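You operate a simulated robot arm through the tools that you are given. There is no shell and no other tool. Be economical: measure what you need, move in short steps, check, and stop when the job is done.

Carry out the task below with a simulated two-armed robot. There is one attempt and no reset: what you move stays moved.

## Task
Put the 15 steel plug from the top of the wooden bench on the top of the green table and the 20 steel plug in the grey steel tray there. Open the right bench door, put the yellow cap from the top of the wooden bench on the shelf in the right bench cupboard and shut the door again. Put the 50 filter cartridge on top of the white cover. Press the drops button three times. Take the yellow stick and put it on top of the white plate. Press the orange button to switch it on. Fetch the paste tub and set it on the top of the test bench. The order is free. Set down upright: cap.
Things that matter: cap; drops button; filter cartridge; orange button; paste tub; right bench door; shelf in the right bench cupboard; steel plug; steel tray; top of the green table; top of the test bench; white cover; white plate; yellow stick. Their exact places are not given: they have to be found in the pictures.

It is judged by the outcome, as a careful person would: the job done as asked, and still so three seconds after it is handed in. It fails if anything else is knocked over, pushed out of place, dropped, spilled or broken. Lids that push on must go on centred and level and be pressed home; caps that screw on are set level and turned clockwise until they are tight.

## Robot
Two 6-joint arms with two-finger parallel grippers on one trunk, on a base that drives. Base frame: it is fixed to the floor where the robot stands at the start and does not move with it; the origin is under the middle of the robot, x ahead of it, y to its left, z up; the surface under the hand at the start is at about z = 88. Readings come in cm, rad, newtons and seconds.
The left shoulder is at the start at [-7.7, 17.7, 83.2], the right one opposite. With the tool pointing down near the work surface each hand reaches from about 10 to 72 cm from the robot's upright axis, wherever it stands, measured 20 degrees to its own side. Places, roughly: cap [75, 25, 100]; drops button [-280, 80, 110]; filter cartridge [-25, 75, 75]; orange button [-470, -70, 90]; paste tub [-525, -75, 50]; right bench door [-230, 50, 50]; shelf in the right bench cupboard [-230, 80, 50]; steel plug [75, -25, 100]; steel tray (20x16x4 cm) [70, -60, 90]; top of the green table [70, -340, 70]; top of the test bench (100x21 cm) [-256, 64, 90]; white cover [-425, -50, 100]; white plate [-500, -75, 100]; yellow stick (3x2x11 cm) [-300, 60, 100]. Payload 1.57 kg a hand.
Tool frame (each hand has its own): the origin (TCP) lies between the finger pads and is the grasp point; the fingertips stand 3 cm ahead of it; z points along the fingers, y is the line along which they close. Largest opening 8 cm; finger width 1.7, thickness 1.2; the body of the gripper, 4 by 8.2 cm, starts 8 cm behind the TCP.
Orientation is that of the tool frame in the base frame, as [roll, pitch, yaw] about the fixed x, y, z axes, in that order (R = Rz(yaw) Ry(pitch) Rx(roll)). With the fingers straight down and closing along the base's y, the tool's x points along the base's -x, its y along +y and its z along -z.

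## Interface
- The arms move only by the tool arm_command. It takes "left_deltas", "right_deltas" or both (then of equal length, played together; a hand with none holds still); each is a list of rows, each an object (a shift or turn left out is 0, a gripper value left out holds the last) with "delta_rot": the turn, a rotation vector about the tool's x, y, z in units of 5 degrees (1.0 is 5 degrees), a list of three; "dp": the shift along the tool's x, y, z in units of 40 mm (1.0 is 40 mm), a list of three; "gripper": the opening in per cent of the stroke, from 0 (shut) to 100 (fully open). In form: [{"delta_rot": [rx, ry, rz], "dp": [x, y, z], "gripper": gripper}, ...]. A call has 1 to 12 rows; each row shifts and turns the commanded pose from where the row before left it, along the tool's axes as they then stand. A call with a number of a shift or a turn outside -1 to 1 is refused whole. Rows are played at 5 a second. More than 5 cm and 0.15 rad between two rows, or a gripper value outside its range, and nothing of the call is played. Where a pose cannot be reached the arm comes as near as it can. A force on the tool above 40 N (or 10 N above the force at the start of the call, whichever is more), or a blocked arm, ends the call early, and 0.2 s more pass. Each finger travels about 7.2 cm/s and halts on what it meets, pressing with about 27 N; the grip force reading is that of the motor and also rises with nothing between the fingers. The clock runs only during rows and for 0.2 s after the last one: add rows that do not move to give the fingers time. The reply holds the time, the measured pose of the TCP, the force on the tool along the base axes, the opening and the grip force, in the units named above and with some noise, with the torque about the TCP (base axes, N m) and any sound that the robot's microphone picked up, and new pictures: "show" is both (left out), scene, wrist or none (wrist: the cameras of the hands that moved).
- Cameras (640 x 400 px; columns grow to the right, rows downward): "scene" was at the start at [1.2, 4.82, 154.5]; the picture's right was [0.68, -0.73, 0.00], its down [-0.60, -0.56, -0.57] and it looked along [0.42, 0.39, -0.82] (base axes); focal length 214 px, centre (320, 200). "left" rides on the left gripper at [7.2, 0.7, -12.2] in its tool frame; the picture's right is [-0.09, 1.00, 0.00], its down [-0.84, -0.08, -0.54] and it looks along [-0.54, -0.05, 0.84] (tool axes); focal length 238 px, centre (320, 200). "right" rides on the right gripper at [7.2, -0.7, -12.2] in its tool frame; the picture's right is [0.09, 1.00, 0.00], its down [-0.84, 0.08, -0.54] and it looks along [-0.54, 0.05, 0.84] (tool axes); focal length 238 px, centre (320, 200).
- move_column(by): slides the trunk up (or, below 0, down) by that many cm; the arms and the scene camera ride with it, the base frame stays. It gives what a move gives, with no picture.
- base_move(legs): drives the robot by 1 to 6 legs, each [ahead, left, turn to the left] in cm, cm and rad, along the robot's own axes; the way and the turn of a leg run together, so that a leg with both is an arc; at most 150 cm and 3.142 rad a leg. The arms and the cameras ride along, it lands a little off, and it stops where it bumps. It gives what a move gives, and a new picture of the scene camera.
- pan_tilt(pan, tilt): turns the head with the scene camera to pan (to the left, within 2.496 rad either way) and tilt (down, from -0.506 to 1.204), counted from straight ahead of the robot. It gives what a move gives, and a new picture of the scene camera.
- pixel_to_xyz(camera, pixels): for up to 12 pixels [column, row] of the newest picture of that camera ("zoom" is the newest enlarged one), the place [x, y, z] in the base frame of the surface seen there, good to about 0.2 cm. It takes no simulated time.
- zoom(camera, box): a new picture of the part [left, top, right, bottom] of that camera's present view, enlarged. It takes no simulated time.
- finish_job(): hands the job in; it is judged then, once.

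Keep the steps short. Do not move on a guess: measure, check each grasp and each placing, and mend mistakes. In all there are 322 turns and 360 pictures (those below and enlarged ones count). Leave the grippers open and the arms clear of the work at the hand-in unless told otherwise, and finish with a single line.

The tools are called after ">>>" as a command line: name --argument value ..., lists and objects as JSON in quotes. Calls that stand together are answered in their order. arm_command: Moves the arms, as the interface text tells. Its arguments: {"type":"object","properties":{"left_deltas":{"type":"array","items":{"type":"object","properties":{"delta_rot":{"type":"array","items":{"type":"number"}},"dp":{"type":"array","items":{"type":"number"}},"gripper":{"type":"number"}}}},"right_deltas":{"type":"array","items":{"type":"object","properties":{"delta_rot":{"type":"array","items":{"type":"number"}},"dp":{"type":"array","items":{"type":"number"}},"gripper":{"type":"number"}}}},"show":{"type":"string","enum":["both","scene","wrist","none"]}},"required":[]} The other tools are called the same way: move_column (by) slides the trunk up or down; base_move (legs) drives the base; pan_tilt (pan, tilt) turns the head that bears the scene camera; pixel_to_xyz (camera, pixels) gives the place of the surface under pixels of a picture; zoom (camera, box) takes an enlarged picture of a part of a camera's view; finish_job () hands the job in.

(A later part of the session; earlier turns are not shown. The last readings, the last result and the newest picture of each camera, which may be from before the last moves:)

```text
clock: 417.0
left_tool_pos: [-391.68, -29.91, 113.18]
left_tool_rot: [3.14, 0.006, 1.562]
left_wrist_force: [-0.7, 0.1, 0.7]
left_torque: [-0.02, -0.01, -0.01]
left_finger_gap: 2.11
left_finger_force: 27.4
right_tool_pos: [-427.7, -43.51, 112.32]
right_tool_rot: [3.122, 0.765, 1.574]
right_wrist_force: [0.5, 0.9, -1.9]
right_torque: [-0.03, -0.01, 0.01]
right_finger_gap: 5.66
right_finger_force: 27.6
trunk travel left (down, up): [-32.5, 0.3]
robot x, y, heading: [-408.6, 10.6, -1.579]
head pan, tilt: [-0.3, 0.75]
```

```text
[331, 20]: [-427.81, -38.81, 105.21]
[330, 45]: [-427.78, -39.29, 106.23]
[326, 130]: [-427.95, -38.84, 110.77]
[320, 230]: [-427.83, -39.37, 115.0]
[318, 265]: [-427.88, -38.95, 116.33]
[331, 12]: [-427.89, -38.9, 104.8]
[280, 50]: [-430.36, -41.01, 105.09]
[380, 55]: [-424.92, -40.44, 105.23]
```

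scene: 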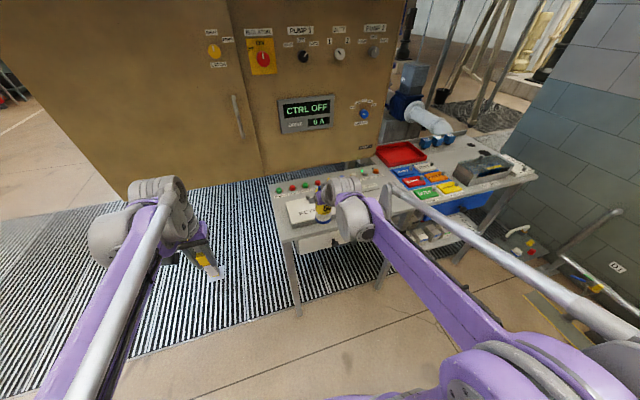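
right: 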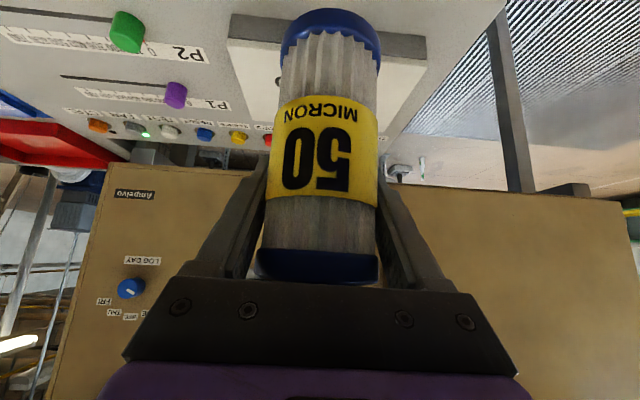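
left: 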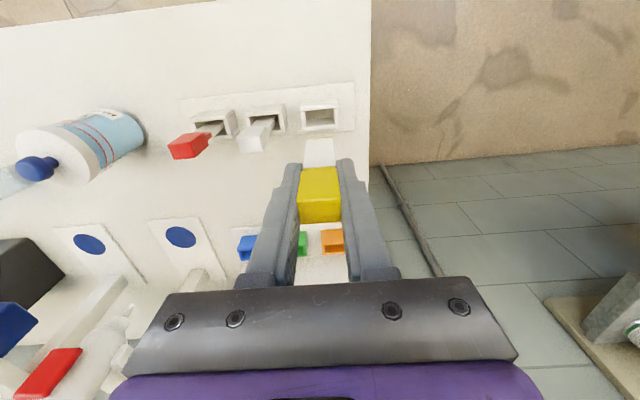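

Bottom z≈104.6, axis y≈−41.75. Move 12.5 cm ahead, then 7 cm down.

>>> arm_command --right_deltas '[{"dp": [-0.75, 0, 0.725]}, {"dp": [-0.75, 0, 0.725]}, {"dp": [-0.75, 0, 0.725]}, {"dp": [0.5, 0, 0.52]}, {"dp": [0.5, 0, 0.52]}, {}]' --show "wrist"

>>> pixel_to_xyz --camera "right" --pixels '[[331, 14], [326, 130], [260, 30], [400, 40], [318, 265]]'

```text
clock: 418.4
left_tool_pos: [-391.74, -29.99, 113.1]
left_tool_rot: [3.14, 0.004, 1.562]
left_wrist_force: [0.0, -0.4, -0.6]
left_torque: [0.01, 0.01, 0.01]
left_finger_gap: 2.12
left_finger_force: 26.9
right_tool_pos: [-427.43, -56.21, 106.32]
right_tool_rot: [3.122, 0.766, 1.574]
right_wrist_force: [0.8, 0.3, -2.7]
right_torque: [-0.03, 0.01, -0.01]
right_finger_gap: 5.65
right_finger_force: 26.8
trunk travel left (down, up): [-32.5, 0.3]
robot x, y, heading: [-408.41, 10.88, -1.576]
head pan, tilt: [-0.3, 0.75]
```

right: 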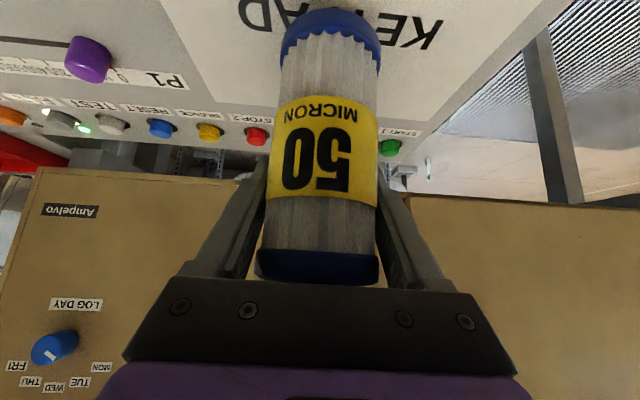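

```text
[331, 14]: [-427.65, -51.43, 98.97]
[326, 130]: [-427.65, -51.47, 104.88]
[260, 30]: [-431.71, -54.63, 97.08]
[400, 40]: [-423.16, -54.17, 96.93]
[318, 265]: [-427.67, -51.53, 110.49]
```

Lower 1.7 cm gently and release.

>>> arm_command --right_deltas '[{"dp": [0.15, 0, 0.155]}, {"dp": [0.09, 0, 0.095]}, {"dp": [0.05, 0, 0.05]}, {}]' --show "none"

>>> arm_command --right_deltas '[{"gripper": 85}, {}, {}]' --show "wrist"

```text
clock: 419.4
left_tool_pos: [-391.6, -29.89, 113.23]
left_tool_rot: [3.141, 0.007, 1.563]
left_wrist_force: [0.7, 0.1, 0.0]
left_torque: [-0.03, 0.01, -0.06]
left_finger_gap: 2.14
left_finger_force: 26.9
right_tool_pos: [-427.49, -56.03, 104.77]
right_tool_rot: [3.121, 0.767, 1.575]
right_wrist_force: [-0.6, -2.4, 14.7]
right_torque: [0.01, 0.47, 0.08]
right_finger_gap: 5.68
right_finger_force: 27.2
trunk travel left (down, up): [-32.5, 0.3]
robot x, y, heading: [-408.52, 10.63, -1.578]
head pan, tilt: [-0.3, 0.75]
```

```text
clock: 420.2
left_tool_pos: [-391.79, -29.95, 113.05]
left_tool_rot: [3.14, 0.006, 1.562]
left_wrist_force: [0.1, 0.2, 0.4]
left_torque: [-0.01, -0.01, -0.01]
left_finger_gap: 2.12
left_finger_force: 26.7
right_tool_pos: [-427.44, -56.2, 104.7]
right_tool_rot: [3.119, 0.765, 1.575]
right_wrist_force: [-0.1, 0.1, -0.5]
right_torque: [0.03, 0.01, 0.04]
right_finger_gap: 6.78
right_finger_force: 0.0
trunk travel left (down, up): [-32.5, 0.3]
robot x, y, heading: [-408.88, 10.75, -1.576]
head pan, tilt: [-0.3, 0.75]
```

right: 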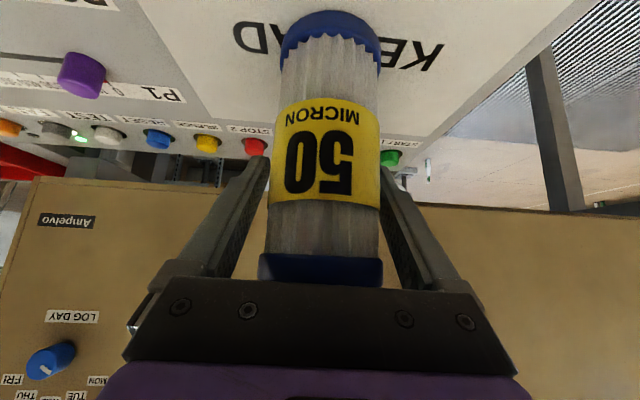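

Released and standing. Retreat along the tool axis.

>>> arm_command --right_deltas '[{"dp": [0, 0, -0.5]}, {"dp": [0, 0, -0.8]}, {"dp": [0, 0, -0.9]}, {"dp": [0, 0, -0.9]}, {"dp": [0, 0, -0.9]}, {"dp": [0.5, 0, -0.5]}, {"dp": [0.5, 0, -0.5]}, {}]' --show "both"

```text
clock: 422.0
left_tool_pos: [-391.67, -30.06, 113.09]
left_tool_rot: [3.139, 0.005, 1.563]
left_wrist_force: [-0.4, 0.7, -0.9]
left_torque: [0.05, 0.0, -0.03]
left_finger_gap: 2.14
left_finger_force: 26.5
right_tool_pos: [-427.66, -39.52, 116.43]
right_tool_rot: [3.123, 0.765, 1.571]
right_wrist_force: [-0.4, -0.2, 0.4]
right_torque: [0.03, 0.01, 0.01]
right_finger_gap: 6.8
right_finger_force: 0.1
trunk travel left (down, up): [-32.5, 0.3]
robot x, y, heading: [-408.19, 10.82, -1.576]
head pan, tilt: [-0.3, 0.75]
```

scene: 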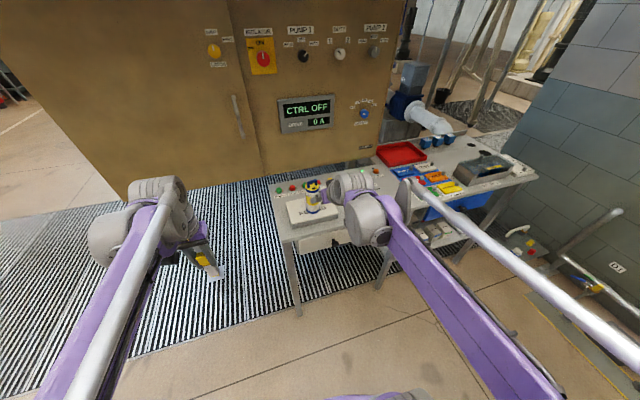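
right: 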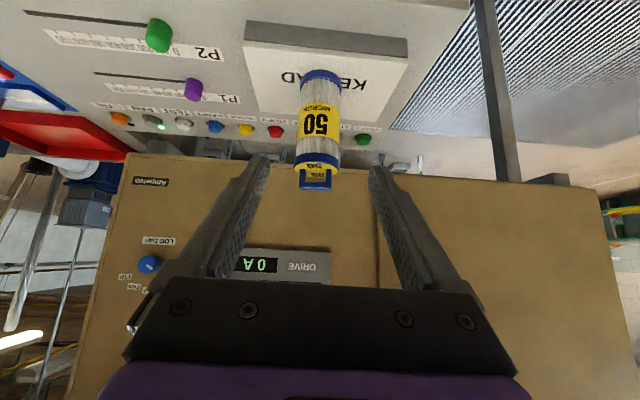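

Cartridge stands on the cover. Next the orange CTRL button at (−468,−73.9,94.5). Close the right gripper, retract the left hand a bit, and shift the base.

>>> arm_command --right_deltas '[{"gripper": 0}, {}, {}, {}]' --left_deltas '[{"dp": [0.8, 0, 0]}, {"dp": [0.8, 0, 0]}, {"dp": [0.8, 0, 0]}, {}]' --show "none"

>>> base_move --legs '[[0, -40, 0], [13, 0, 0]]'

>>> arm_command --right_deltas '[{}]' --show "wrist"

```text
clock: 423.0
left_tool_pos: [-391.71, -20.37, 113.15]
left_tool_rot: [3.14, 0.006, 1.563]
left_wrist_force: [-0.5, -0.3, -0.5]
left_torque: [0.02, 0.01, 0.05]
left_finger_gap: 2.11
left_finger_force: 26.6
right_tool_pos: [-427.61, -39.58, 116.45]
right_tool_rot: [3.123, 0.764, 1.575]
right_wrist_force: [-0.4, -0.2, 0.7]
right_torque: [-0.02, 0.01, -0.01]
right_finger_gap: 0.0
right_finger_force: 21.7
trunk travel left (down, up): [-32.5, 0.3]
robot x, y, heading: [-408.26, 10.73, -1.579]
head pan, tilt: [-0.3, 0.75]
```

```text
clock: 427.9
left_tool_pos: [-431.96, -32.68, 113.15]
left_tool_rot: [3.139, 0.005, 1.559]
left_wrist_force: [-0.8, -0.3, 0.8]
left_torque: [-0.01, -0.03, -0.01]
left_finger_gap: 2.12
left_finger_force: 26.7
right_tool_pos: [-467.97, -51.76, 116.33]
right_tool_rot: [3.124, 0.767, 1.57]
right_wrist_force: [0.1, 0.4, 0.3]
right_torque: [0.01, 0.03, -0.03]
right_finger_gap: 0.02
right_finger_force: 21.1
trunk travel left (down, up): [-32.5, 0.3]
robot x, y, heading: [-448.84, -1.52, -1.581]
head pan, tilt: [-0.3, 0.75]
```

scene: 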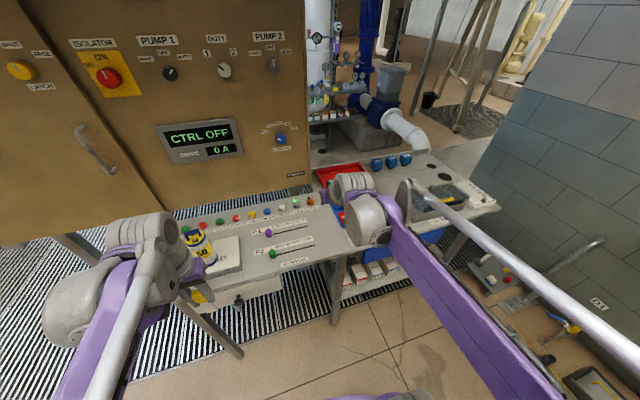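

```text
clock: 428.4
left_tool_pos: [-431.96, -32.65, 113.14]
left_tool_rot: [3.139, 0.005, 1.559]
left_wrist_force: [0.2, 0.0, -0.1]
left_torque: [0.01, -0.01, 0.01]
left_finger_gap: 2.1
left_finger_force: 26.7
right_tool_pos: [-468.13, -51.58, 116.32]
right_tool_rot: [3.122, 0.767, 1.572]
right_wrist_force: [-0.4, -0.1, -1.3]
right_torque: [-0.04, 0.01, 0.01]
right_finger_gap: 0.0
right_finger_force: 21.1
trunk travel left (down, up): [-32.5, 0.3]
robot x, y, heading: [-448.98, -1.64, -1.578]
head pan, tilt: [-0.3, 0.75]
```

right: 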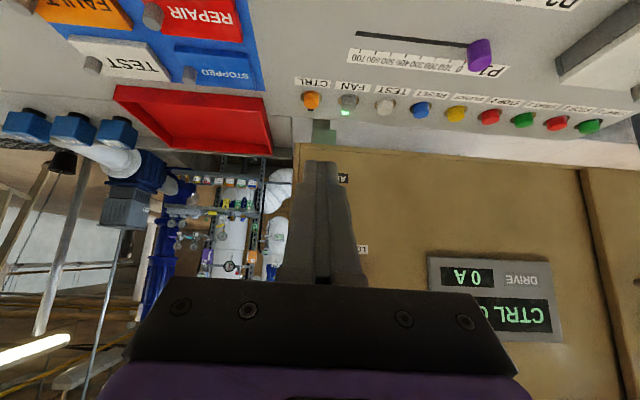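

>>> pixel_to_xyz --camera "right" --pixels '[[312, 101], [312, 93], [305, 100], [320, 101], [68, 38], [150, 44], [168, 78], [92, 68], [125, 55], [92, 65], [110, 58]]'

>>> zoom --camera "right" --box '[30, 0, 350, 150]'

```text
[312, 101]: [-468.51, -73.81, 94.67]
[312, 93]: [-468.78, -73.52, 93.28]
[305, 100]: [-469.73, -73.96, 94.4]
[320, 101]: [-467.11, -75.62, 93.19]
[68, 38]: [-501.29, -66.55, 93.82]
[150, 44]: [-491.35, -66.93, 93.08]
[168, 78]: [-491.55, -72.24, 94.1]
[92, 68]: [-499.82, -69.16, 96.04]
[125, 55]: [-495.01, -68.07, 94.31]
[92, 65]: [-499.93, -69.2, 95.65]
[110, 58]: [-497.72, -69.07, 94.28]
```

```text
2.00 times, centred on (190, 75) of right
```

zoom: 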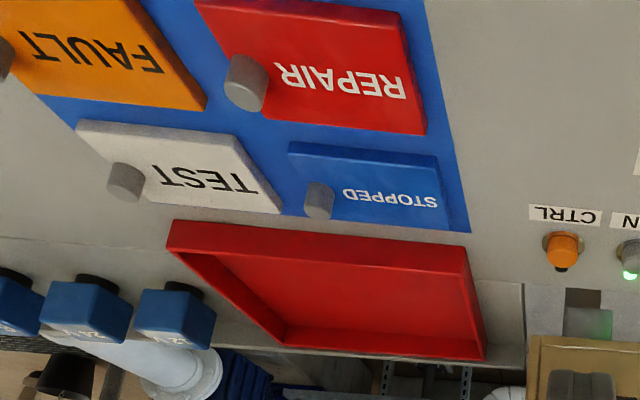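

Plate TEST: x −491…−501, y −66.7…−72.3, z 94.2, knob at (−499.9,−69.2). Now move the right fingertip above the orange button.

>>> arm_command --right_deltas '[{"dp": [-0.12, -0.12, 0.95]}, {"dp": [-0.12, 0, 0.95]}, {"dp": [-0.12, 0, 0.95]}, {"dp": [-0.12, 0, 0.95]}, {"dp": [-0.12, 0, 0.95]}, {"dp": [-0.12, 0, 0.95]}, {"dp": [-0.11, 0, 0.93]}, {}]' --show "both"

```text
clock: 430.1
left_tool_pos: [-431.91, -32.79, 113.08]
left_tool_rot: [3.139, 0.006, 1.558]
left_wrist_force: [0.6, -0.1, 0.2]
left_torque: [0.0, 0.0, 0.01]
left_finger_gap: 2.08
left_finger_force: 27.0
right_tool_pos: [-467.98, -72.47, 99.66]
right_tool_rot: [3.122, 0.767, 1.572]
right_wrist_force: [0.5, 1.2, -0.2]
right_torque: [-0.01, 0.04, -0.02]
right_finger_gap: 0.03
right_finger_force: 21.7
trunk travel left (down, up): [-32.5, 0.3]
robot x, y, heading: [-448.47, -1.76, -1.584]
head pan, tilt: [-0.3, 0.75]
```

scene: 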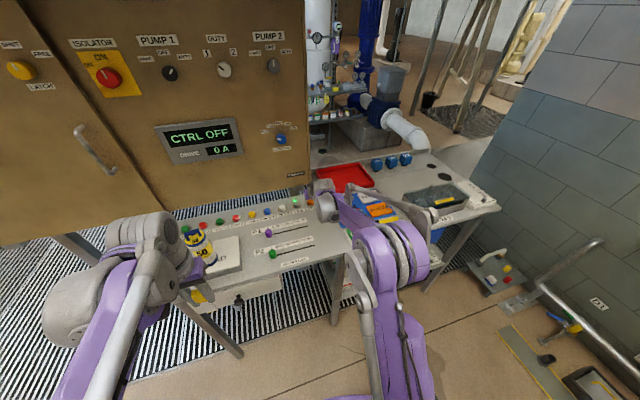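
right: 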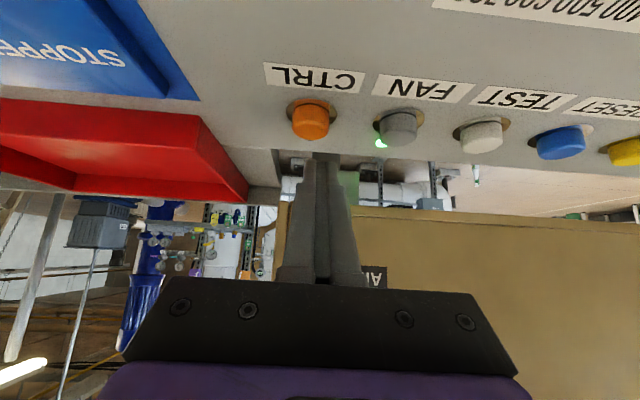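

Shift 0.6 cm, then descend to contact and press in small steps.

>>> arm_command --right_deltas '[{"dp": [0, -0.15, 0]}, {"dp": [0.17, 0, 0.18]}, {"dp": [0.17, 0, 0.18]}, {}]' --show "wrist"

>>> arm_command --right_deltas '[{"dp": [0.05, 0, 0.054]}, {"dp": [0.05, 0, 0.054]}, {"dp": [0.05, 0, 0.054]}, {}]' --show "wrist"

```text
clock: 431.1
left_tool_pos: [-431.85, -32.89, 113.01]
left_tool_rot: [3.14, 0.005, 1.557]
left_wrist_force: [1.0, -1.1, 0.0]
left_torque: [0.01, -0.03, 0.0]
left_finger_gap: 2.11
left_finger_force: 27.4
right_tool_pos: [-468.62, -72.6, 97.49]
right_tool_rot: [3.122, 0.768, 1.573]
right_wrist_force: [0.5, -0.2, -0.3]
right_torque: [-0.02, -0.01, -0.01]
right_finger_gap: 0.0
right_finger_force: 21.2
trunk travel left (down, up): [-32.5, 0.3]
robot x, y, heading: [-448.73, -1.99, -1.578]
head pan, tilt: [-0.3, 0.75]
```

right: 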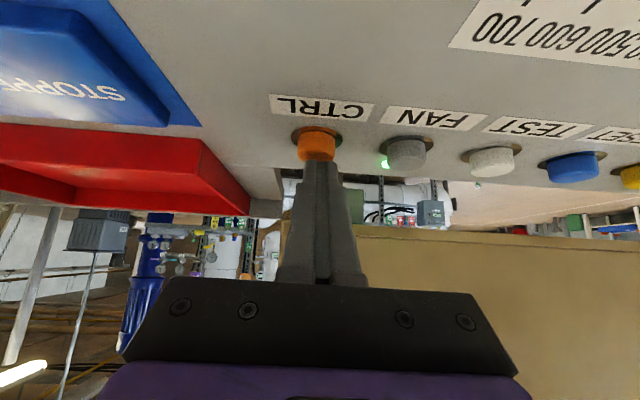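

```text
clock: 432.1
left_tool_pos: [-431.77, -32.8, 113.06]
left_tool_rot: [3.141, 0.004, 1.56]
left_wrist_force: [0.4, -0.6, -0.4]
left_torque: [0.03, -0.01, 0.0]
left_finger_gap: 2.14
left_finger_force: 26.9
right_tool_pos: [-468.57, -72.63, 96.81]
right_tool_rot: [3.123, 0.766, 1.57]
right_wrist_force: [-0.5, -1.6, 5.4]
right_torque: [-0.11, 0.0, -0.01]
right_finger_gap: 0.01
right_finger_force: 21.1
trunk travel left (down, up): [-32.5, 0.3]
robot x, y, heading: [-448.68, -1.8, -1.587]
head pan, tilt: [-0.3, 0.75]
heard: click
```

right: 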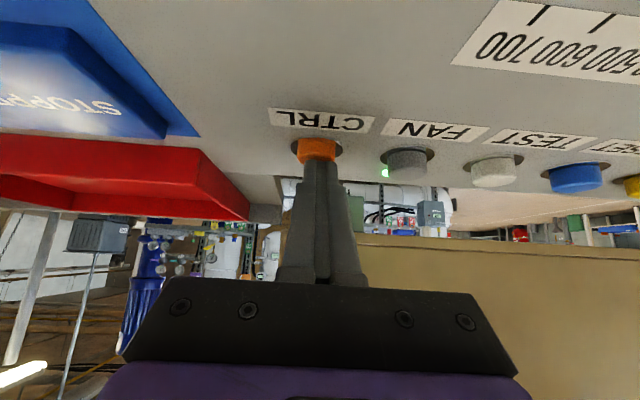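

Click heard. Lift off and check the display.

>>> arm_command --right_deltas '[{"dp": [-0.35, 0, -0.36]}, {"dp": [-0.35, 0, -0.36]}, {"dp": [-0.35, 0, -0.36]}, {"dp": [0.1, 0, -0.9]}, {"dp": [0.1, 0, -0.9]}, {"dp": [0.1, 0, -0.9]}, {"dp": [0.1, 0, -0.9]}, {}]' --show "both"

>>> zoom --camera "scene" --box '[140, 100, 340, 220]'

```text
clock: 433.9
left_tool_pos: [-431.92, -32.89, 113.05]
left_tool_rot: [3.14, 0.005, 1.559]
left_wrist_force: [0.5, -0.6, 0.5]
left_torque: [0.01, 0.01, -0.03]
left_finger_gap: 2.1
left_finger_force: 26.8
right_tool_pos: [-468.87, -61.58, 111.82]
right_tool_rot: [3.121, 0.766, 1.57]
right_wrist_force: [-0.1, -0.2, 0.1]
right_torque: [0.02, -0.01, 0.01]
right_finger_gap: 0.0
right_finger_force: 21.3
trunk travel left (down, up): [-32.5, 0.3]
robot x, y, heading: [-448.83, -2.06, -1.583]
head pan, tilt: [-0.3, 0.75]
```

scene: 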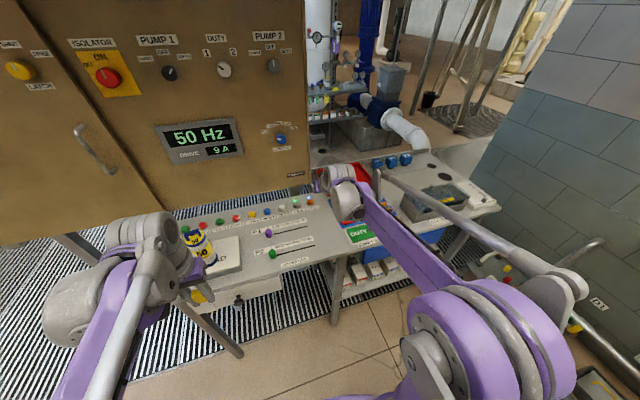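
right: 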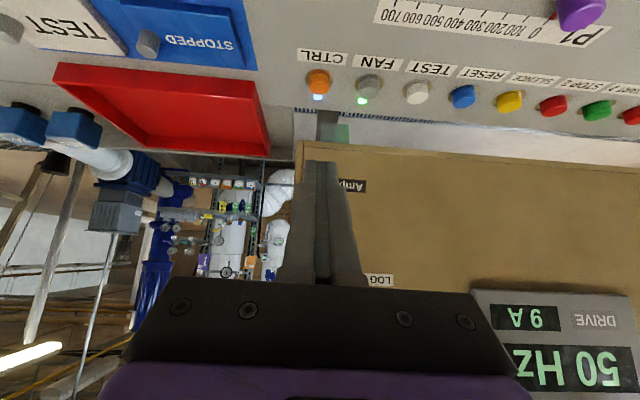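

```text
3.20 times, centred on (240, 160) of scene
```

zoom: 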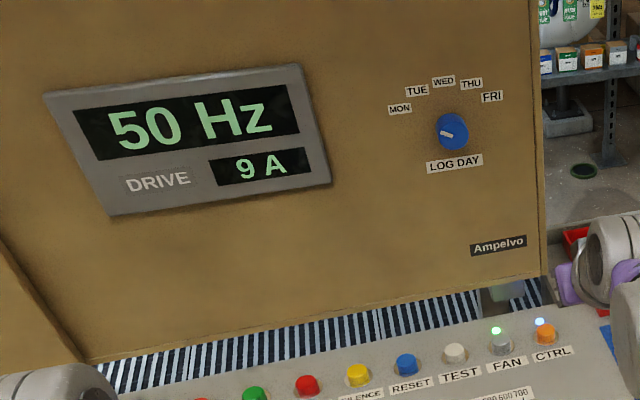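

"50 Hz", LED lit: it is on. Now move for the stick: retract the right hand, then base right 63 cm and 10 cm ahead.

>>> arm_command --right_deltas '[{"dp": [0.6, 0, -0.58]}, {"dp": [0.6, 0, -0.58]}, {"dp": [0.6, 0, -0.58]}, {"dp": [0.6, 0, -0.58]}, {"dp": [0.6, 0, -0.58]}, {"dp": [0.6, 0, -0.58]}, {}]' --show "none"

>>> base_move --legs '[[0, -62, 0], [8, 0, 0]]'

>>> arm_command --left_deltas '[{}]' --show "wrist"

```text
clock: 435.6
left_tool_pos: [-431.89, -32.93, 113.08]
left_tool_rot: [3.139, 0.005, 1.558]
left_wrist_force: [0.4, -0.3, -0.7]
left_torque: [0.0, -0.03, 0.02]
left_finger_gap: 2.13
left_finger_force: 27.4
right_tool_pos: [-469.04, -41.48, 111.9]
right_tool_rot: [3.122, 0.763, 1.571]
right_wrist_force: [-0.5, 0.2, 0.6]
right_torque: [0.0, 0.02, 0.01]
right_finger_gap: 0.01
right_finger_force: 21.1
trunk travel left (down, up): [-32.5, 0.3]
robot x, y, heading: [-448.75, -1.75, -1.576]
head pan, tilt: [-0.3, 0.75]
```

```text
clock: 442.1
left_tool_pos: [-493.48, -40.08, 113.06]
left_tool_rot: [3.138, 0.006, 1.562]
left_wrist_force: [-0.5, -0.8, 0.4]
left_torque: [-0.01, 0.0, 0.03]
left_finger_gap: 2.1
left_finger_force: 26.2
right_tool_pos: [-530.81, -48.84, 111.93]
right_tool_rot: [3.122, 0.764, 1.575]
right_wrist_force: [0.5, 0.1, 0.6]
right_torque: [-0.02, 0.01, -0.02]
right_finger_gap: 0.01
right_finger_force: 20.7
trunk travel left (down, up): [-32.5, 0.3]
robot x, y, heading: [-510.36, -9.05, -1.577]
head pan, tilt: [-0.3, 0.75]
```

scene: 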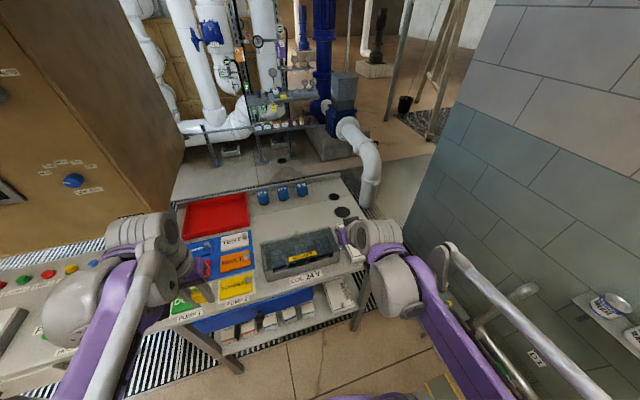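

```text
clock: 442.5
left_tool_pos: [-493.43, -39.98, 113.17]
left_tool_rot: [3.139, 0.004, 1.561]
left_wrist_force: [-0.4, 0.4, -0.4]
left_torque: [-0.02, 0.0, 0.01]
left_finger_gap: 2.13
left_finger_force: 26.7
right_tool_pos: [-530.77, -48.72, 111.97]
right_tool_rot: [3.123, 0.766, 1.574]
right_wrist_force: [-0.7, -0.2, 0.8]
right_torque: [-0.01, 0.04, -0.01]
right_finger_gap: 0.01
right_finger_force: 21.3
trunk travel left (down, up): [-32.5, 0.3]
robot x, y, heading: [-510.5, -9.23, -1.578]
head pan, tilt: [-0.3, 0.75]
```

left: 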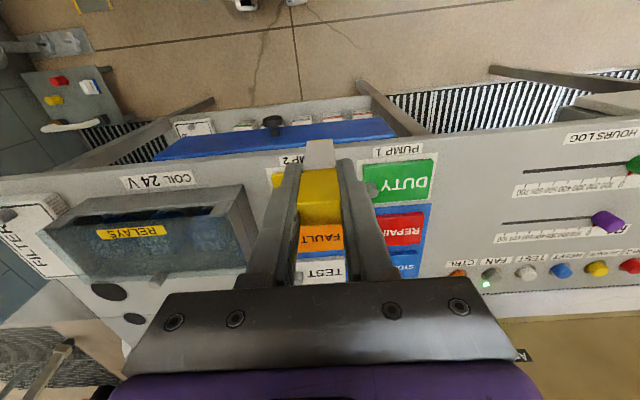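

Move the left hand ahead 29 cm over the white TEST plate.

>>> arm_command --left_deltas '[{"dp": [-0.8, -0.1, 0]}, {"dp": [-0.8, -0.1, 0]}, {"dp": [-0.8, -0.1, 0]}, {"dp": [-0.8, -0.1, 0]}, {"dp": [-0.8, 0, 0]}, {"dp": [-0.8, 0, 0]}, {"dp": [-0.8, 0, 0]}, {"dp": [-0.8, 0, 0.3]}, {"dp": [-0.8, 0, 0.4]}, {}]' --show "both"

```text
clock: 444.7
left_tool_pos: [-495.24, -69.05, 110.34]
left_tool_rot: [3.139, 0.007, 1.564]
left_wrist_force: [0.1, 0.0, -0.2]
left_torque: [-0.03, 0.04, 0.0]
left_finger_gap: 2.15
left_finger_force: 27.2
right_tool_pos: [-530.82, -48.89, 111.95]
right_tool_rot: [3.123, 0.767, 1.574]
right_wrist_force: [0.0, -0.1, 0.9]
right_torque: [-0.01, -0.02, 0.02]
right_finger_gap: 0.0
right_finger_force: 21.7
trunk travel left (down, up): [-32.5, 0.3]
robot x, y, heading: [-510.4, -9.38, -1.581]
head pan, tilt: [-0.3, 0.75]
```

scene: 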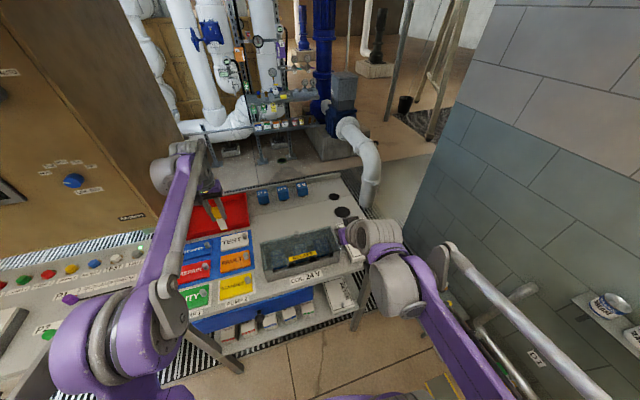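
left: 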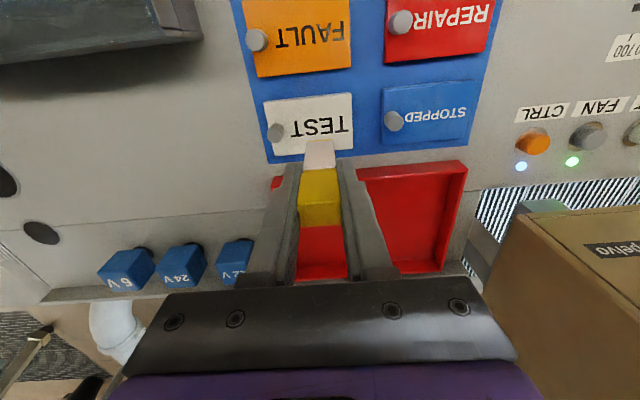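

>>> zoom --camera "left" --box '[240, 80, 400, 240]'

>>> zoom --camera "scene" --box '[160, 160, 300, 280]'

>>> pixel_to_xyz --camera "left" --pixels '[[319, 145], [320, 160], [308, 145], [330, 143], [320, 185], [318, 141]]'

```text
2.50 times, centred on (320, 160) of left
```

zoom: 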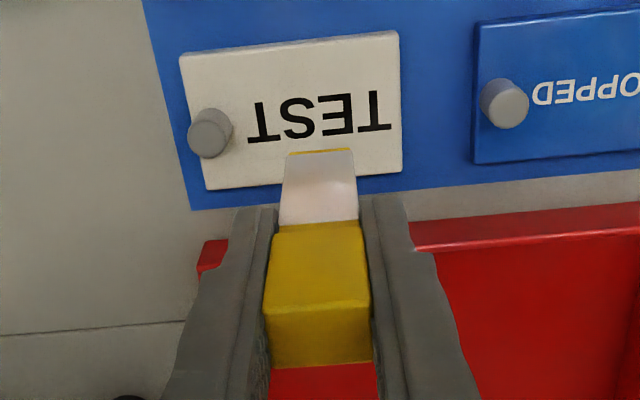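

```text
3.33 times, centred on (230, 220) of scene
```

zoom: 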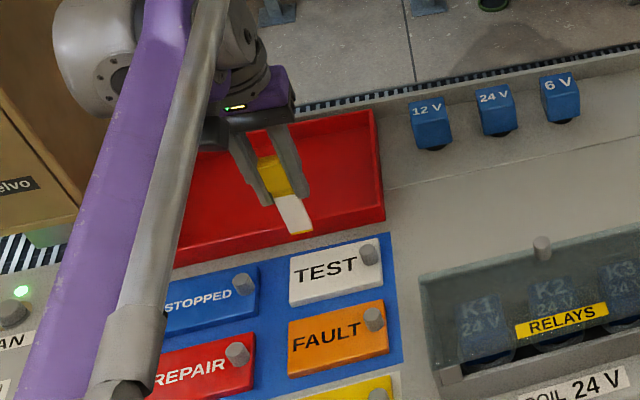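

```text
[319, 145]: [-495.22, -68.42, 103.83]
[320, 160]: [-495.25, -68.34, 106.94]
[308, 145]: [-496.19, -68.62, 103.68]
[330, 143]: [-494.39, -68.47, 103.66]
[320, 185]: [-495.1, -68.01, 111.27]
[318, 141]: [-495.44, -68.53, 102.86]
```

The stick's bottom is about 8 cm below the TCP, over the plate centre. Lower 7 cm, then slowly to contact.

>>> arm_command --left_deltas '[{"dp": [-0.12, 0.05, 0.6]}, {"dp": [0, 0, 0.6]}, {"dp": [0, 0, 0.4]}, {}]' --show "wrist"

>>> zoom --camera "left" --box '[240, 60, 400, 220]'

>>> pixel_to_xyz --camera "left" --pixels '[[319, 144], [318, 141], [319, 139], [318, 137], [320, 150]]'

```text
clock: 445.7
left_tool_pos: [-495.17, -69.5, 103.89]
left_tool_rot: [3.14, 0.004, 1.563]
left_wrist_force: [-0.8, 0.3, 0.1]
left_torque: [0.04, -0.02, -0.01]
left_finger_gap: 2.14
left_finger_force: 27.2
right_tool_pos: [-530.69, -48.97, 112.04]
right_tool_rot: [3.122, 0.766, 1.575]
right_wrist_force: [-0.3, 0.0, 0.8]
right_torque: [0.03, -0.02, -0.01]
right_finger_gap: 0.0
right_finger_force: 21.9
trunk travel left (down, up): [-32.5, 0.3]
robot x, y, heading: [-510.46, -9.0, -1.576]
head pan, tilt: [-0.3, 0.75]
```

left: 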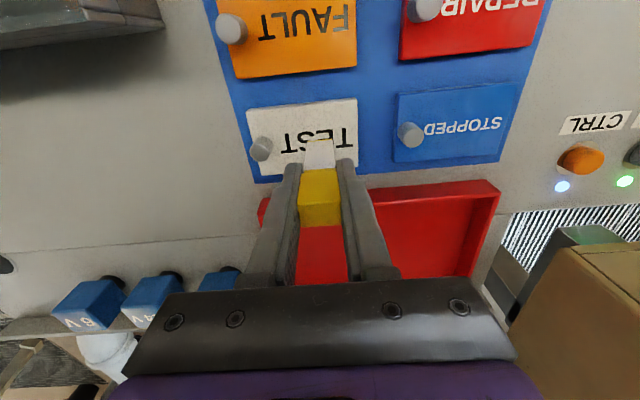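

```text
2.50 times, centred on (320, 140) of left
```

zoom: 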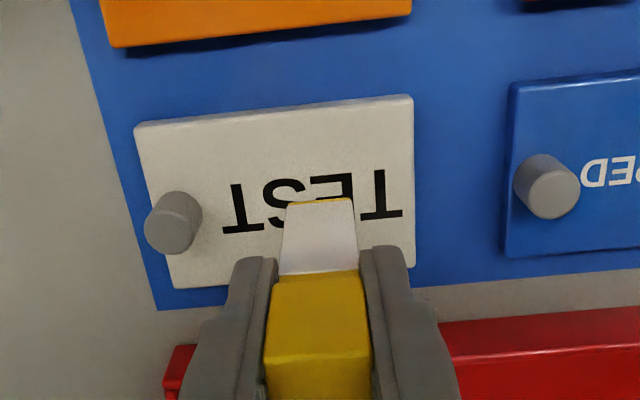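

```text
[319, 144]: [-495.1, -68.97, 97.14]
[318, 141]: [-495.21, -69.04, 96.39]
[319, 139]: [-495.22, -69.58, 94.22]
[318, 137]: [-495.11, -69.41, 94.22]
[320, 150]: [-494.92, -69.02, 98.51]
```

Bottom at ≈96.1; plate 94.2. Lower 1.5 cm, then by 1 mm steps to contact.

>>> arm_command --left_deltas '[{"dp": [0, 0, 0.25]}, {"dp": [0, 0, 0.13]}, {"dp": [0, 0, 0.03]}, {"dp": [0, 0, 0.03]}, {}]' --show "none"

```text
clock: 446.9
left_tool_pos: [-495.02, -69.48, 102.26]
left_tool_rot: [3.14, 0.006, 1.562]
left_wrist_force: [0.9, -2.0, 6.0]
left_torque: [-0.03, -0.03, 0.02]
left_finger_gap: 2.12
left_finger_force: 26.8
right_tool_pos: [-530.78, -48.87, 111.96]
right_tool_rot: [3.124, 0.767, 1.576]
right_wrist_force: [0.0, 0.2, 0.8]
right_torque: [0.01, -0.01, 0.03]
right_finger_gap: 0.04
right_finger_force: 20.9
trunk travel left (down, up): [-32.5, 0.3]
robot x, y, heading: [-510.64, -9.21, -1.573]
head pan, tilt: [-0.3, 0.75]
```

Contact (6 N). Open the fingers just slightly and look.

>>> arm_command --left_deltas '[{"gripper": 32}, {}, {}]' --show "wrist"

>>> zoom --camera "left" --box '[240, 60, 400, 240]'

```text
clock: 447.7
left_tool_pos: [-495.01, -69.41, 102.17]
left_tool_rot: [-3.141, 0.005, 1.562]
left_wrist_force: [0.2, 0.5, 0.1]
left_torque: [0.0, -0.01, -0.01]
left_finger_gap: 2.57
left_finger_force: 0.1
right_tool_pos: [-530.82, -49.06, 111.91]
right_tool_rot: [3.122, 0.766, 1.575]
right_wrist_force: [-0.8, 0.4, -0.8]
right_torque: [0.04, 0.0, 0.03]
right_finger_gap: 0.0
right_finger_force: 21.5
trunk travel left (down, up): [-32.5, 0.3]
robot x, y, heading: [-510.39, -9.35, -1.575]
head pan, tilt: [-0.3, 0.75]
```

left: 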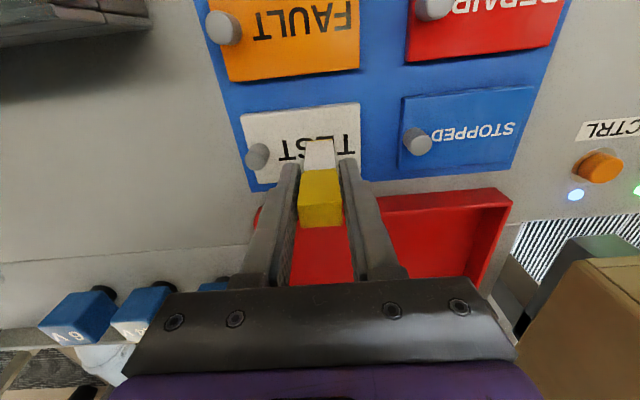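

```text
2.22 times, centred on (320, 150) of left
```

zoom: 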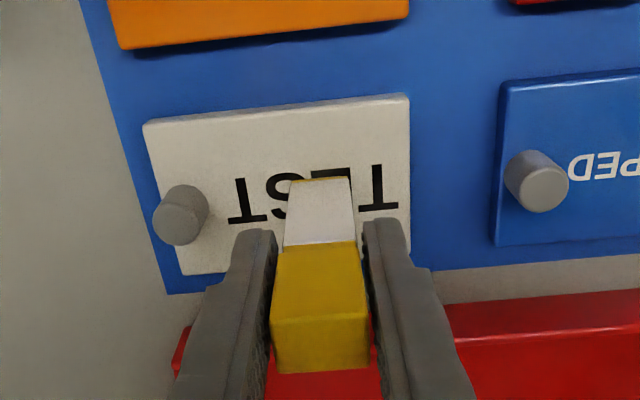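

Still standing. Raise the hand straight up with the fingers at this opening.

>>> arm_command --left_deltas '[{"gripper": 45}, {}, {"dp": [0, 0, -0.2]}, {"dp": [0, 0, -0.3]}, {"dp": [0, 0, -0.5]}, {"dp": [0, 0, -0.5]}, {"dp": [0, 0, -0.5]}, {}]' --show "wrist"

```text
clock: 449.5
left_tool_pos: [-495.21, -69.3, 110.36]
left_tool_rot: [3.141, 0.006, 1.564]
left_wrist_force: [0.1, 0.0, -0.2]
left_torque: [-0.01, -0.02, -0.01]
left_finger_gap: 3.62
left_finger_force: 0.1
right_tool_pos: [-530.79, -48.93, 111.93]
right_tool_rot: [3.124, 0.768, 1.575]
right_wrist_force: [0.2, 0.4, 0.1]
right_torque: [-0.01, 0.0, 0.0]
right_finger_gap: 0.01
right_finger_force: 21.4
trunk travel left (down, up): [-32.5, 0.3]
robot x, y, heading: [-510.25, -8.82, -1.58]
head pan, tilt: [-0.3, 0.75]
```

left: 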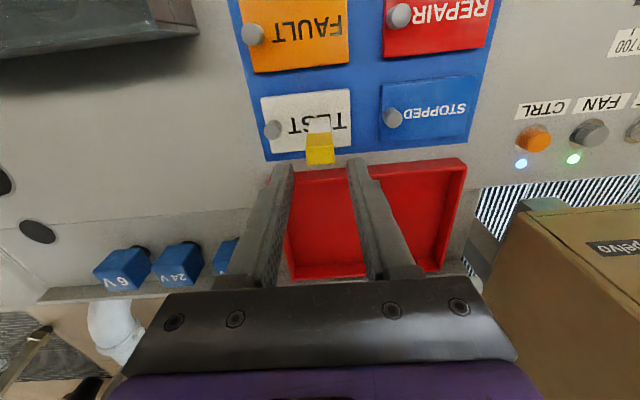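

The stick stands on the plate. Retract the left hand and look for the paste tub lower right.

>>> arm_command --left_deltas '[{"dp": [0, 0, -0.5]}, {"dp": [0.8, 0, 0]}, {"dp": [0.8, 0, 0]}, {"dp": [0.8, 0, 0]}, {"dp": [0.8, 0, 0]}, {"dp": [0.8, 0, 0]}, {"dp": [0.8, 0, 0]}, {"dp": [0.8, 0, 0]}, {"dp": [0.8, 0, 0]}]' --show "none"

>>> base_move --legs '[[-45, 0, 0]]'

>>> pan_tilt --pan -0.1 --tilt 0.75

>>> zoom --camera "scene" --box '[200, 120, 460, 320]'

```text
clock: 451.5
left_tool_pos: [-495.0, -43.84, 112.09]
left_tool_rot: [3.14, 0.005, 1.562]
left_wrist_force: [0.3, 0.5, -0.3]
left_torque: [0.02, 0.02, 0.0]
left_finger_gap: 3.61
left_finger_force: 0.0
right_tool_pos: [-530.72, -48.89, 111.89]
right_tool_rot: [3.122, 0.765, 1.574]
right_wrist_force: [-0.4, -0.3, -0.7]
right_torque: [-0.06, 0.03, 0.0]
right_finger_gap: 0.0
right_finger_force: 20.9
trunk travel left (down, up): [-32.5, 0.3]
robot x, y, heading: [-510.3, -8.95, -1.578]
head pan, tilt: [-0.3, 0.75]
```

```text
clock: 454.2
left_tool_pos: [-494.58, 1.19, 112.18]
left_tool_rot: [3.14, 0.004, 1.565]
left_wrist_force: [0.2, -0.2, -0.5]
left_torque: [0.02, -0.02, 0.01]
left_finger_gap: 3.62
left_finger_force: 0.0
right_tool_pos: [-530.48, -3.94, 111.96]
right_tool_rot: [3.123, 0.766, 1.575]
right_wrist_force: [0.3, 0.3, 0.3]
right_torque: [0.0, -0.01, 0.03]
right_finger_gap: 0.0
right_finger_force: 21.2
trunk travel left (down, up): [-32.5, 0.3]
robot x, y, heading: [-510.4, 35.87, -1.575]
head pan, tilt: [-0.3, 0.75]
```

scene: 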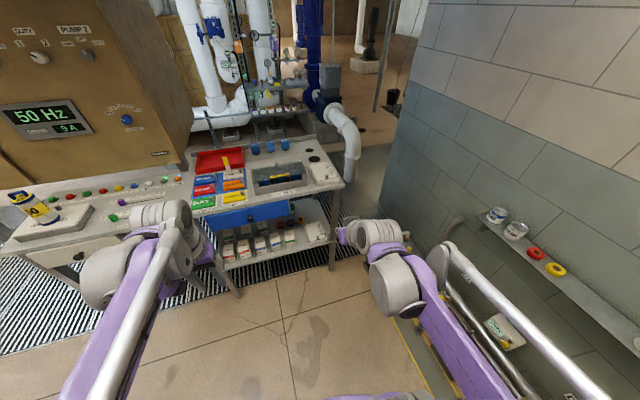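

```text
clock: 454.9
left_tool_pos: [-494.59, 1.27, 112.16]
left_tool_rot: [3.139, 0.006, 1.564]
left_wrist_force: [-0.6, -0.4, -0.1]
left_torque: [0.0, 0.01, -0.02]
left_finger_gap: 3.61
left_finger_force: 0.0
right_tool_pos: [-530.49, -3.86, 111.97]
right_tool_rot: [3.122, 0.766, 1.576]
right_wrist_force: [0.4, -0.3, -0.4]
right_torque: [-0.03, 0.02, -0.03]
right_finger_gap: 0.0
right_finger_force: 21.3
trunk travel left (down, up): [-32.5, 0.3]
robot x, y, heading: [-510.04, 35.81, -1.575]
head pan, tilt: [-0.099, 0.75]
```

scene: 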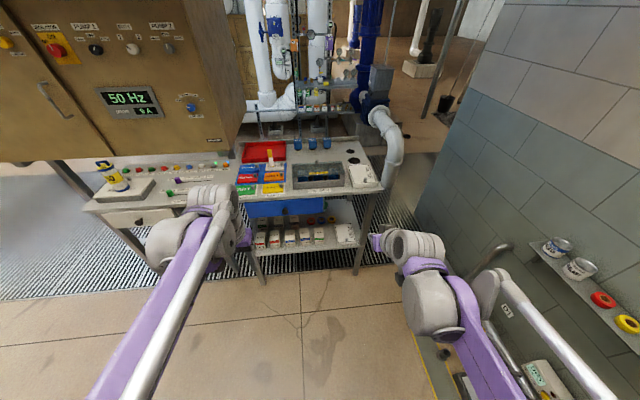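

```text
2.00 times, centred on (330, 220) of scene
```

zoom: 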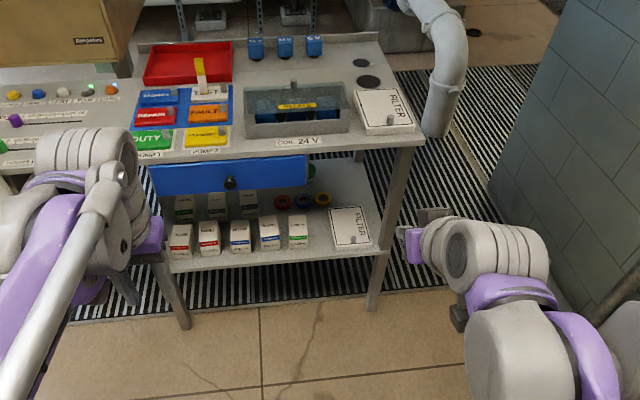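

I don't see the tub yet; the shelf is below. I lower the trunk to see onto the shelf.

>>> move_column --by -31

>>> pan_tilt --pan -0.1 --tilt 0.6

>>> zoom --camera "scene" --box '[200, 140, 440, 320]'

```text
clock: 458.0
left_tool_pos: [-494.57, 1.15, 81.04]
left_tool_rot: [3.141, 0.005, 1.563]
left_wrist_force: [0.2, -0.3, -0.4]
left_torque: [-0.01, 0.0, 0.01]
left_finger_gap: 3.58
left_finger_force: 0.1
right_tool_pos: [-530.36, -3.76, 80.97]
right_tool_rot: [3.121, 0.765, 1.576]
right_wrist_force: [-0.6, 0.1, 0.9]
right_torque: [0.01, -0.03, 0.03]
right_finger_gap: 0.0
right_finger_force: 21.1
trunk travel left (down, up): [-1.5, 31.3]
robot x, y, heading: [-510.14, 35.83, -1.575]
head pan, tilt: [-0.099, 0.75]
```

```text
clock: 458.7
left_tool_pos: [-494.52, 1.15, 81.31]
left_tool_rot: [3.14, 0.005, 1.563]
left_wrist_force: [-0.3, 0.6, -1.2]
left_torque: [-0.01, -0.03, -0.03]
left_finger_gap: 3.6
left_finger_force: 0.1
right_tool_pos: [-530.5, -3.88, 80.87]
right_tool_rot: [3.122, 0.767, 1.578]
right_wrist_force: [0.2, -0.5, -0.9]
right_torque: [-0.03, -0.02, 0.01]
right_finger_gap: 0.01
right_finger_force: 21.6
trunk travel left (down, up): [-1.5, 31.3]
robot x, y, heading: [-509.92, 35.9, -1.575]
head pan, tilt: [-0.099, 0.6]
```

scene: 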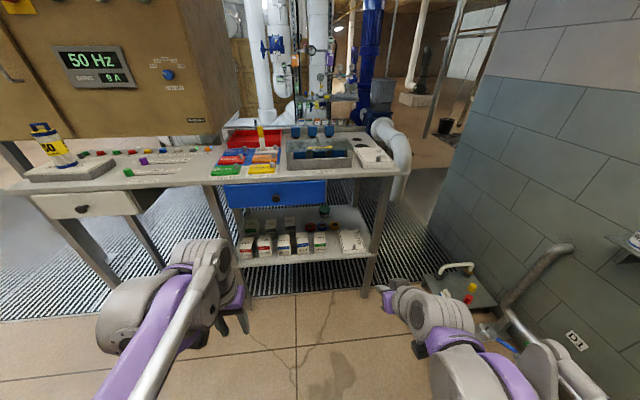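

```text
2.22 times, centred on (320, 230) of scene
```

zoom: 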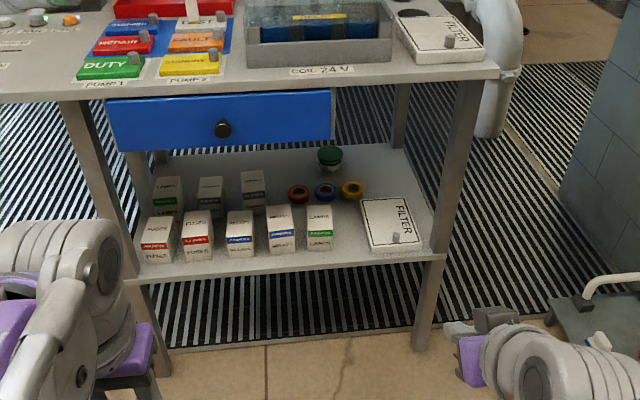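

There: a tub with a green lid at zoom (330,157), behind the tape rings. Zoom and measure.

>>> zoom --camera "scene" --box '[290, 190, 370, 260]'

>>> pixel_to_xyz --camera "zoom" --pixels '[[272, 110], [272, 150], [275, 180], [250, 130], [298, 130], [190, 260], [265, 255], [340, 245], [280, 210], [420, 330], [300, 320], [400, 130]]'

```text
5.71 times, centred on (330, 225) of scene
```

zoom: 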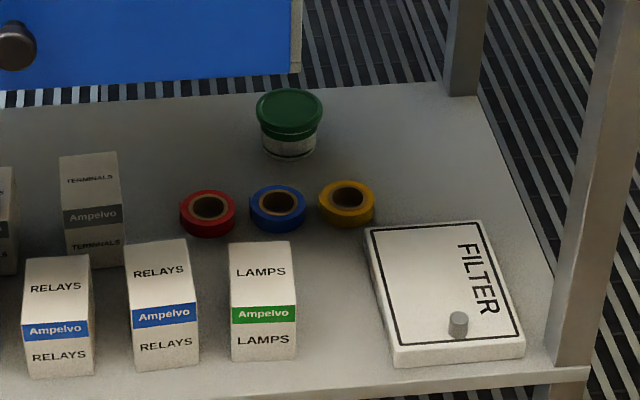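

```text
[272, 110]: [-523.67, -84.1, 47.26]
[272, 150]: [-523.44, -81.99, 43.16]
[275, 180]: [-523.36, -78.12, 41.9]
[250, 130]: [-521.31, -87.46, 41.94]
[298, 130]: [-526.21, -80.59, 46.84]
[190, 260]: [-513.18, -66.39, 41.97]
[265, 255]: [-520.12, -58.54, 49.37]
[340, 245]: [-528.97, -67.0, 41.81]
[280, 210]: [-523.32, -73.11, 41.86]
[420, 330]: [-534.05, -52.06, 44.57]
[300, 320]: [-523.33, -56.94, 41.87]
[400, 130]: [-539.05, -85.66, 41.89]
```

Shelf z 41.9; tub about 5.4 cm tall at y≈−84. Measure lid extents, drawer and table underside.

>>> pixel_to_xyz --camera "zoom" --pixels '[[289, 105], [262, 105], [316, 105], [289, 94], [289, 118], [290, 145], [290, 60], [290, 85], [265, 145], [314, 145]]'

>>> pixel_to_xyz --camera "scene" --pixels '[[322, 200], [322, 182], [230, 190], [340, 182], [380, 215], [365, 220], [340, 176], [320, 206]]'

```text
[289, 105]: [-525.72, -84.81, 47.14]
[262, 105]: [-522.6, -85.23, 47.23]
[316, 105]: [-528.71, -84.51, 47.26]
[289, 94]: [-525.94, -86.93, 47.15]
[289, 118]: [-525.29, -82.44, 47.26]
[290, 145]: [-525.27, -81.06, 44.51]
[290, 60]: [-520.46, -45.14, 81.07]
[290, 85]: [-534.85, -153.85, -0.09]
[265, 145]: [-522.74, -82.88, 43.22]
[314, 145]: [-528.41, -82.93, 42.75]
```

```text
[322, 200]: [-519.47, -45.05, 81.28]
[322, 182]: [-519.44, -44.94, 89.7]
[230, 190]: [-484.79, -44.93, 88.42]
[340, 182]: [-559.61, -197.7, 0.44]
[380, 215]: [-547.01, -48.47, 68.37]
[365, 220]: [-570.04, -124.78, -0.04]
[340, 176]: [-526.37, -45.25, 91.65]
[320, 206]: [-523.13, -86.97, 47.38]
```

Lid: centre (−525.6,−84.7), Ø≈6.8, top 47.2; drawer bottom z 81. I open the right gripper, lower the hand to z≈59, then drive ahead 34 cm.

>>> arm_command --right_deltas '[{"dp": [0.69, 0, 0.72], "gripper": 100}, {"dp": [0.69, 0, 0.72]}, {"dp": [0.69, 0, 0.72]}, {"dp": [0.69, 0, 0.72]}, {"dp": [0.69, 0, 0.72]}, {"dp": [0.4, 0, 0.42]}, {}]' --show "none"

>>> base_move --legs '[[34, 0, 0]]'

>>> arm_command --right_deltas '[{"dp": [0, 0.4, 0]}, {"dp": [0, 0.4, 0]}, {}]' --show "wrist"

```text
clock: 460.3
left_tool_pos: [-494.56, 1.28, 81.14]
left_tool_rot: [3.139, 0.006, 1.563]
left_wrist_force: [-0.1, 0.4, -0.7]
left_torque: [-0.02, -0.01, 0.04]
left_finger_gap: 3.62
left_finger_force: 0.0
right_tool_pos: [-530.04, -3.96, 58.7]
right_tool_rot: [3.123, 0.766, 1.576]
right_wrist_force: [0.3, -0.2, -0.2]
right_torque: [0.0, -0.01, -0.01]
right_finger_gap: 7.97
right_finger_force: 0.1
trunk travel left (down, up): [-1.5, 31.3]
robot x, y, heading: [-510.13, 35.9, -1.576]
head pan, tilt: [-0.099, 0.6]
```

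```text
clock: 462.6
left_tool_pos: [-494.73, -32.95, 81.17]
left_tool_rot: [3.138, 0.005, 1.565]
left_wrist_force: [-0.4, -0.7, -0.4]
left_torque: [0.02, -0.03, 0.01]
left_finger_gap: 3.6
left_finger_force: 0.1
right_tool_pos: [-530.11, -38.03, 58.83]
right_tool_rot: [3.123, 0.765, 1.576]
right_wrist_force: [0.0, -0.7, 0.0]
right_torque: [0.0, -0.02, 0.01]
right_finger_gap: 8.0
right_finger_force: 0.0
trunk travel left (down, up): [-1.5, 31.3]
robot x, y, heading: [-510.18, 1.84, -1.576]
head pan, tilt: [-0.099, 0.6]
```

scene: 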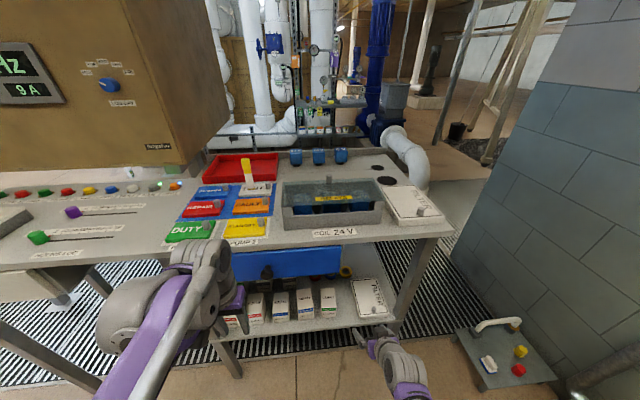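

```text
clock: 463.4
left_tool_pos: [-494.87, -32.87, 81.09]
left_tool_rot: [3.14, 0.005, 1.565]
left_wrist_force: [0.2, -0.5, 0.8]
left_torque: [-0.01, 0.03, -0.03]
left_finger_gap: 3.59
left_finger_force: 0.0
right_tool_pos: [-526.88, -37.92, 58.79]
right_tool_rot: [3.122, 0.766, 1.577]
right_wrist_force: [-0.5, 0.4, 0.2]
right_torque: [0.02, -0.04, -0.03]
right_finger_gap: 8.0
right_finger_force: 0.0
trunk travel left (down, up): [-1.5, 31.3]
robot x, y, heading: [-509.98, 1.99, -1.581]
head pan, tilt: [-0.099, 0.6]
```

right: 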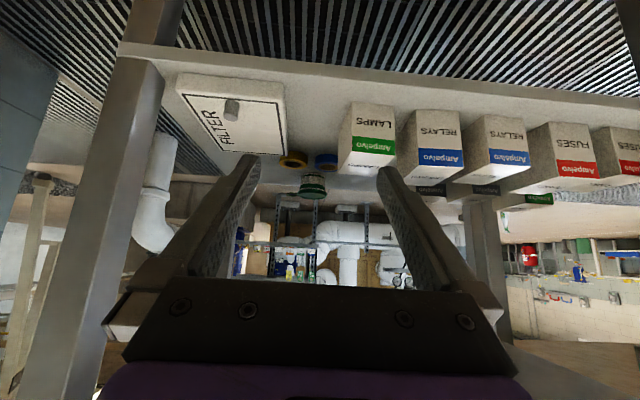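

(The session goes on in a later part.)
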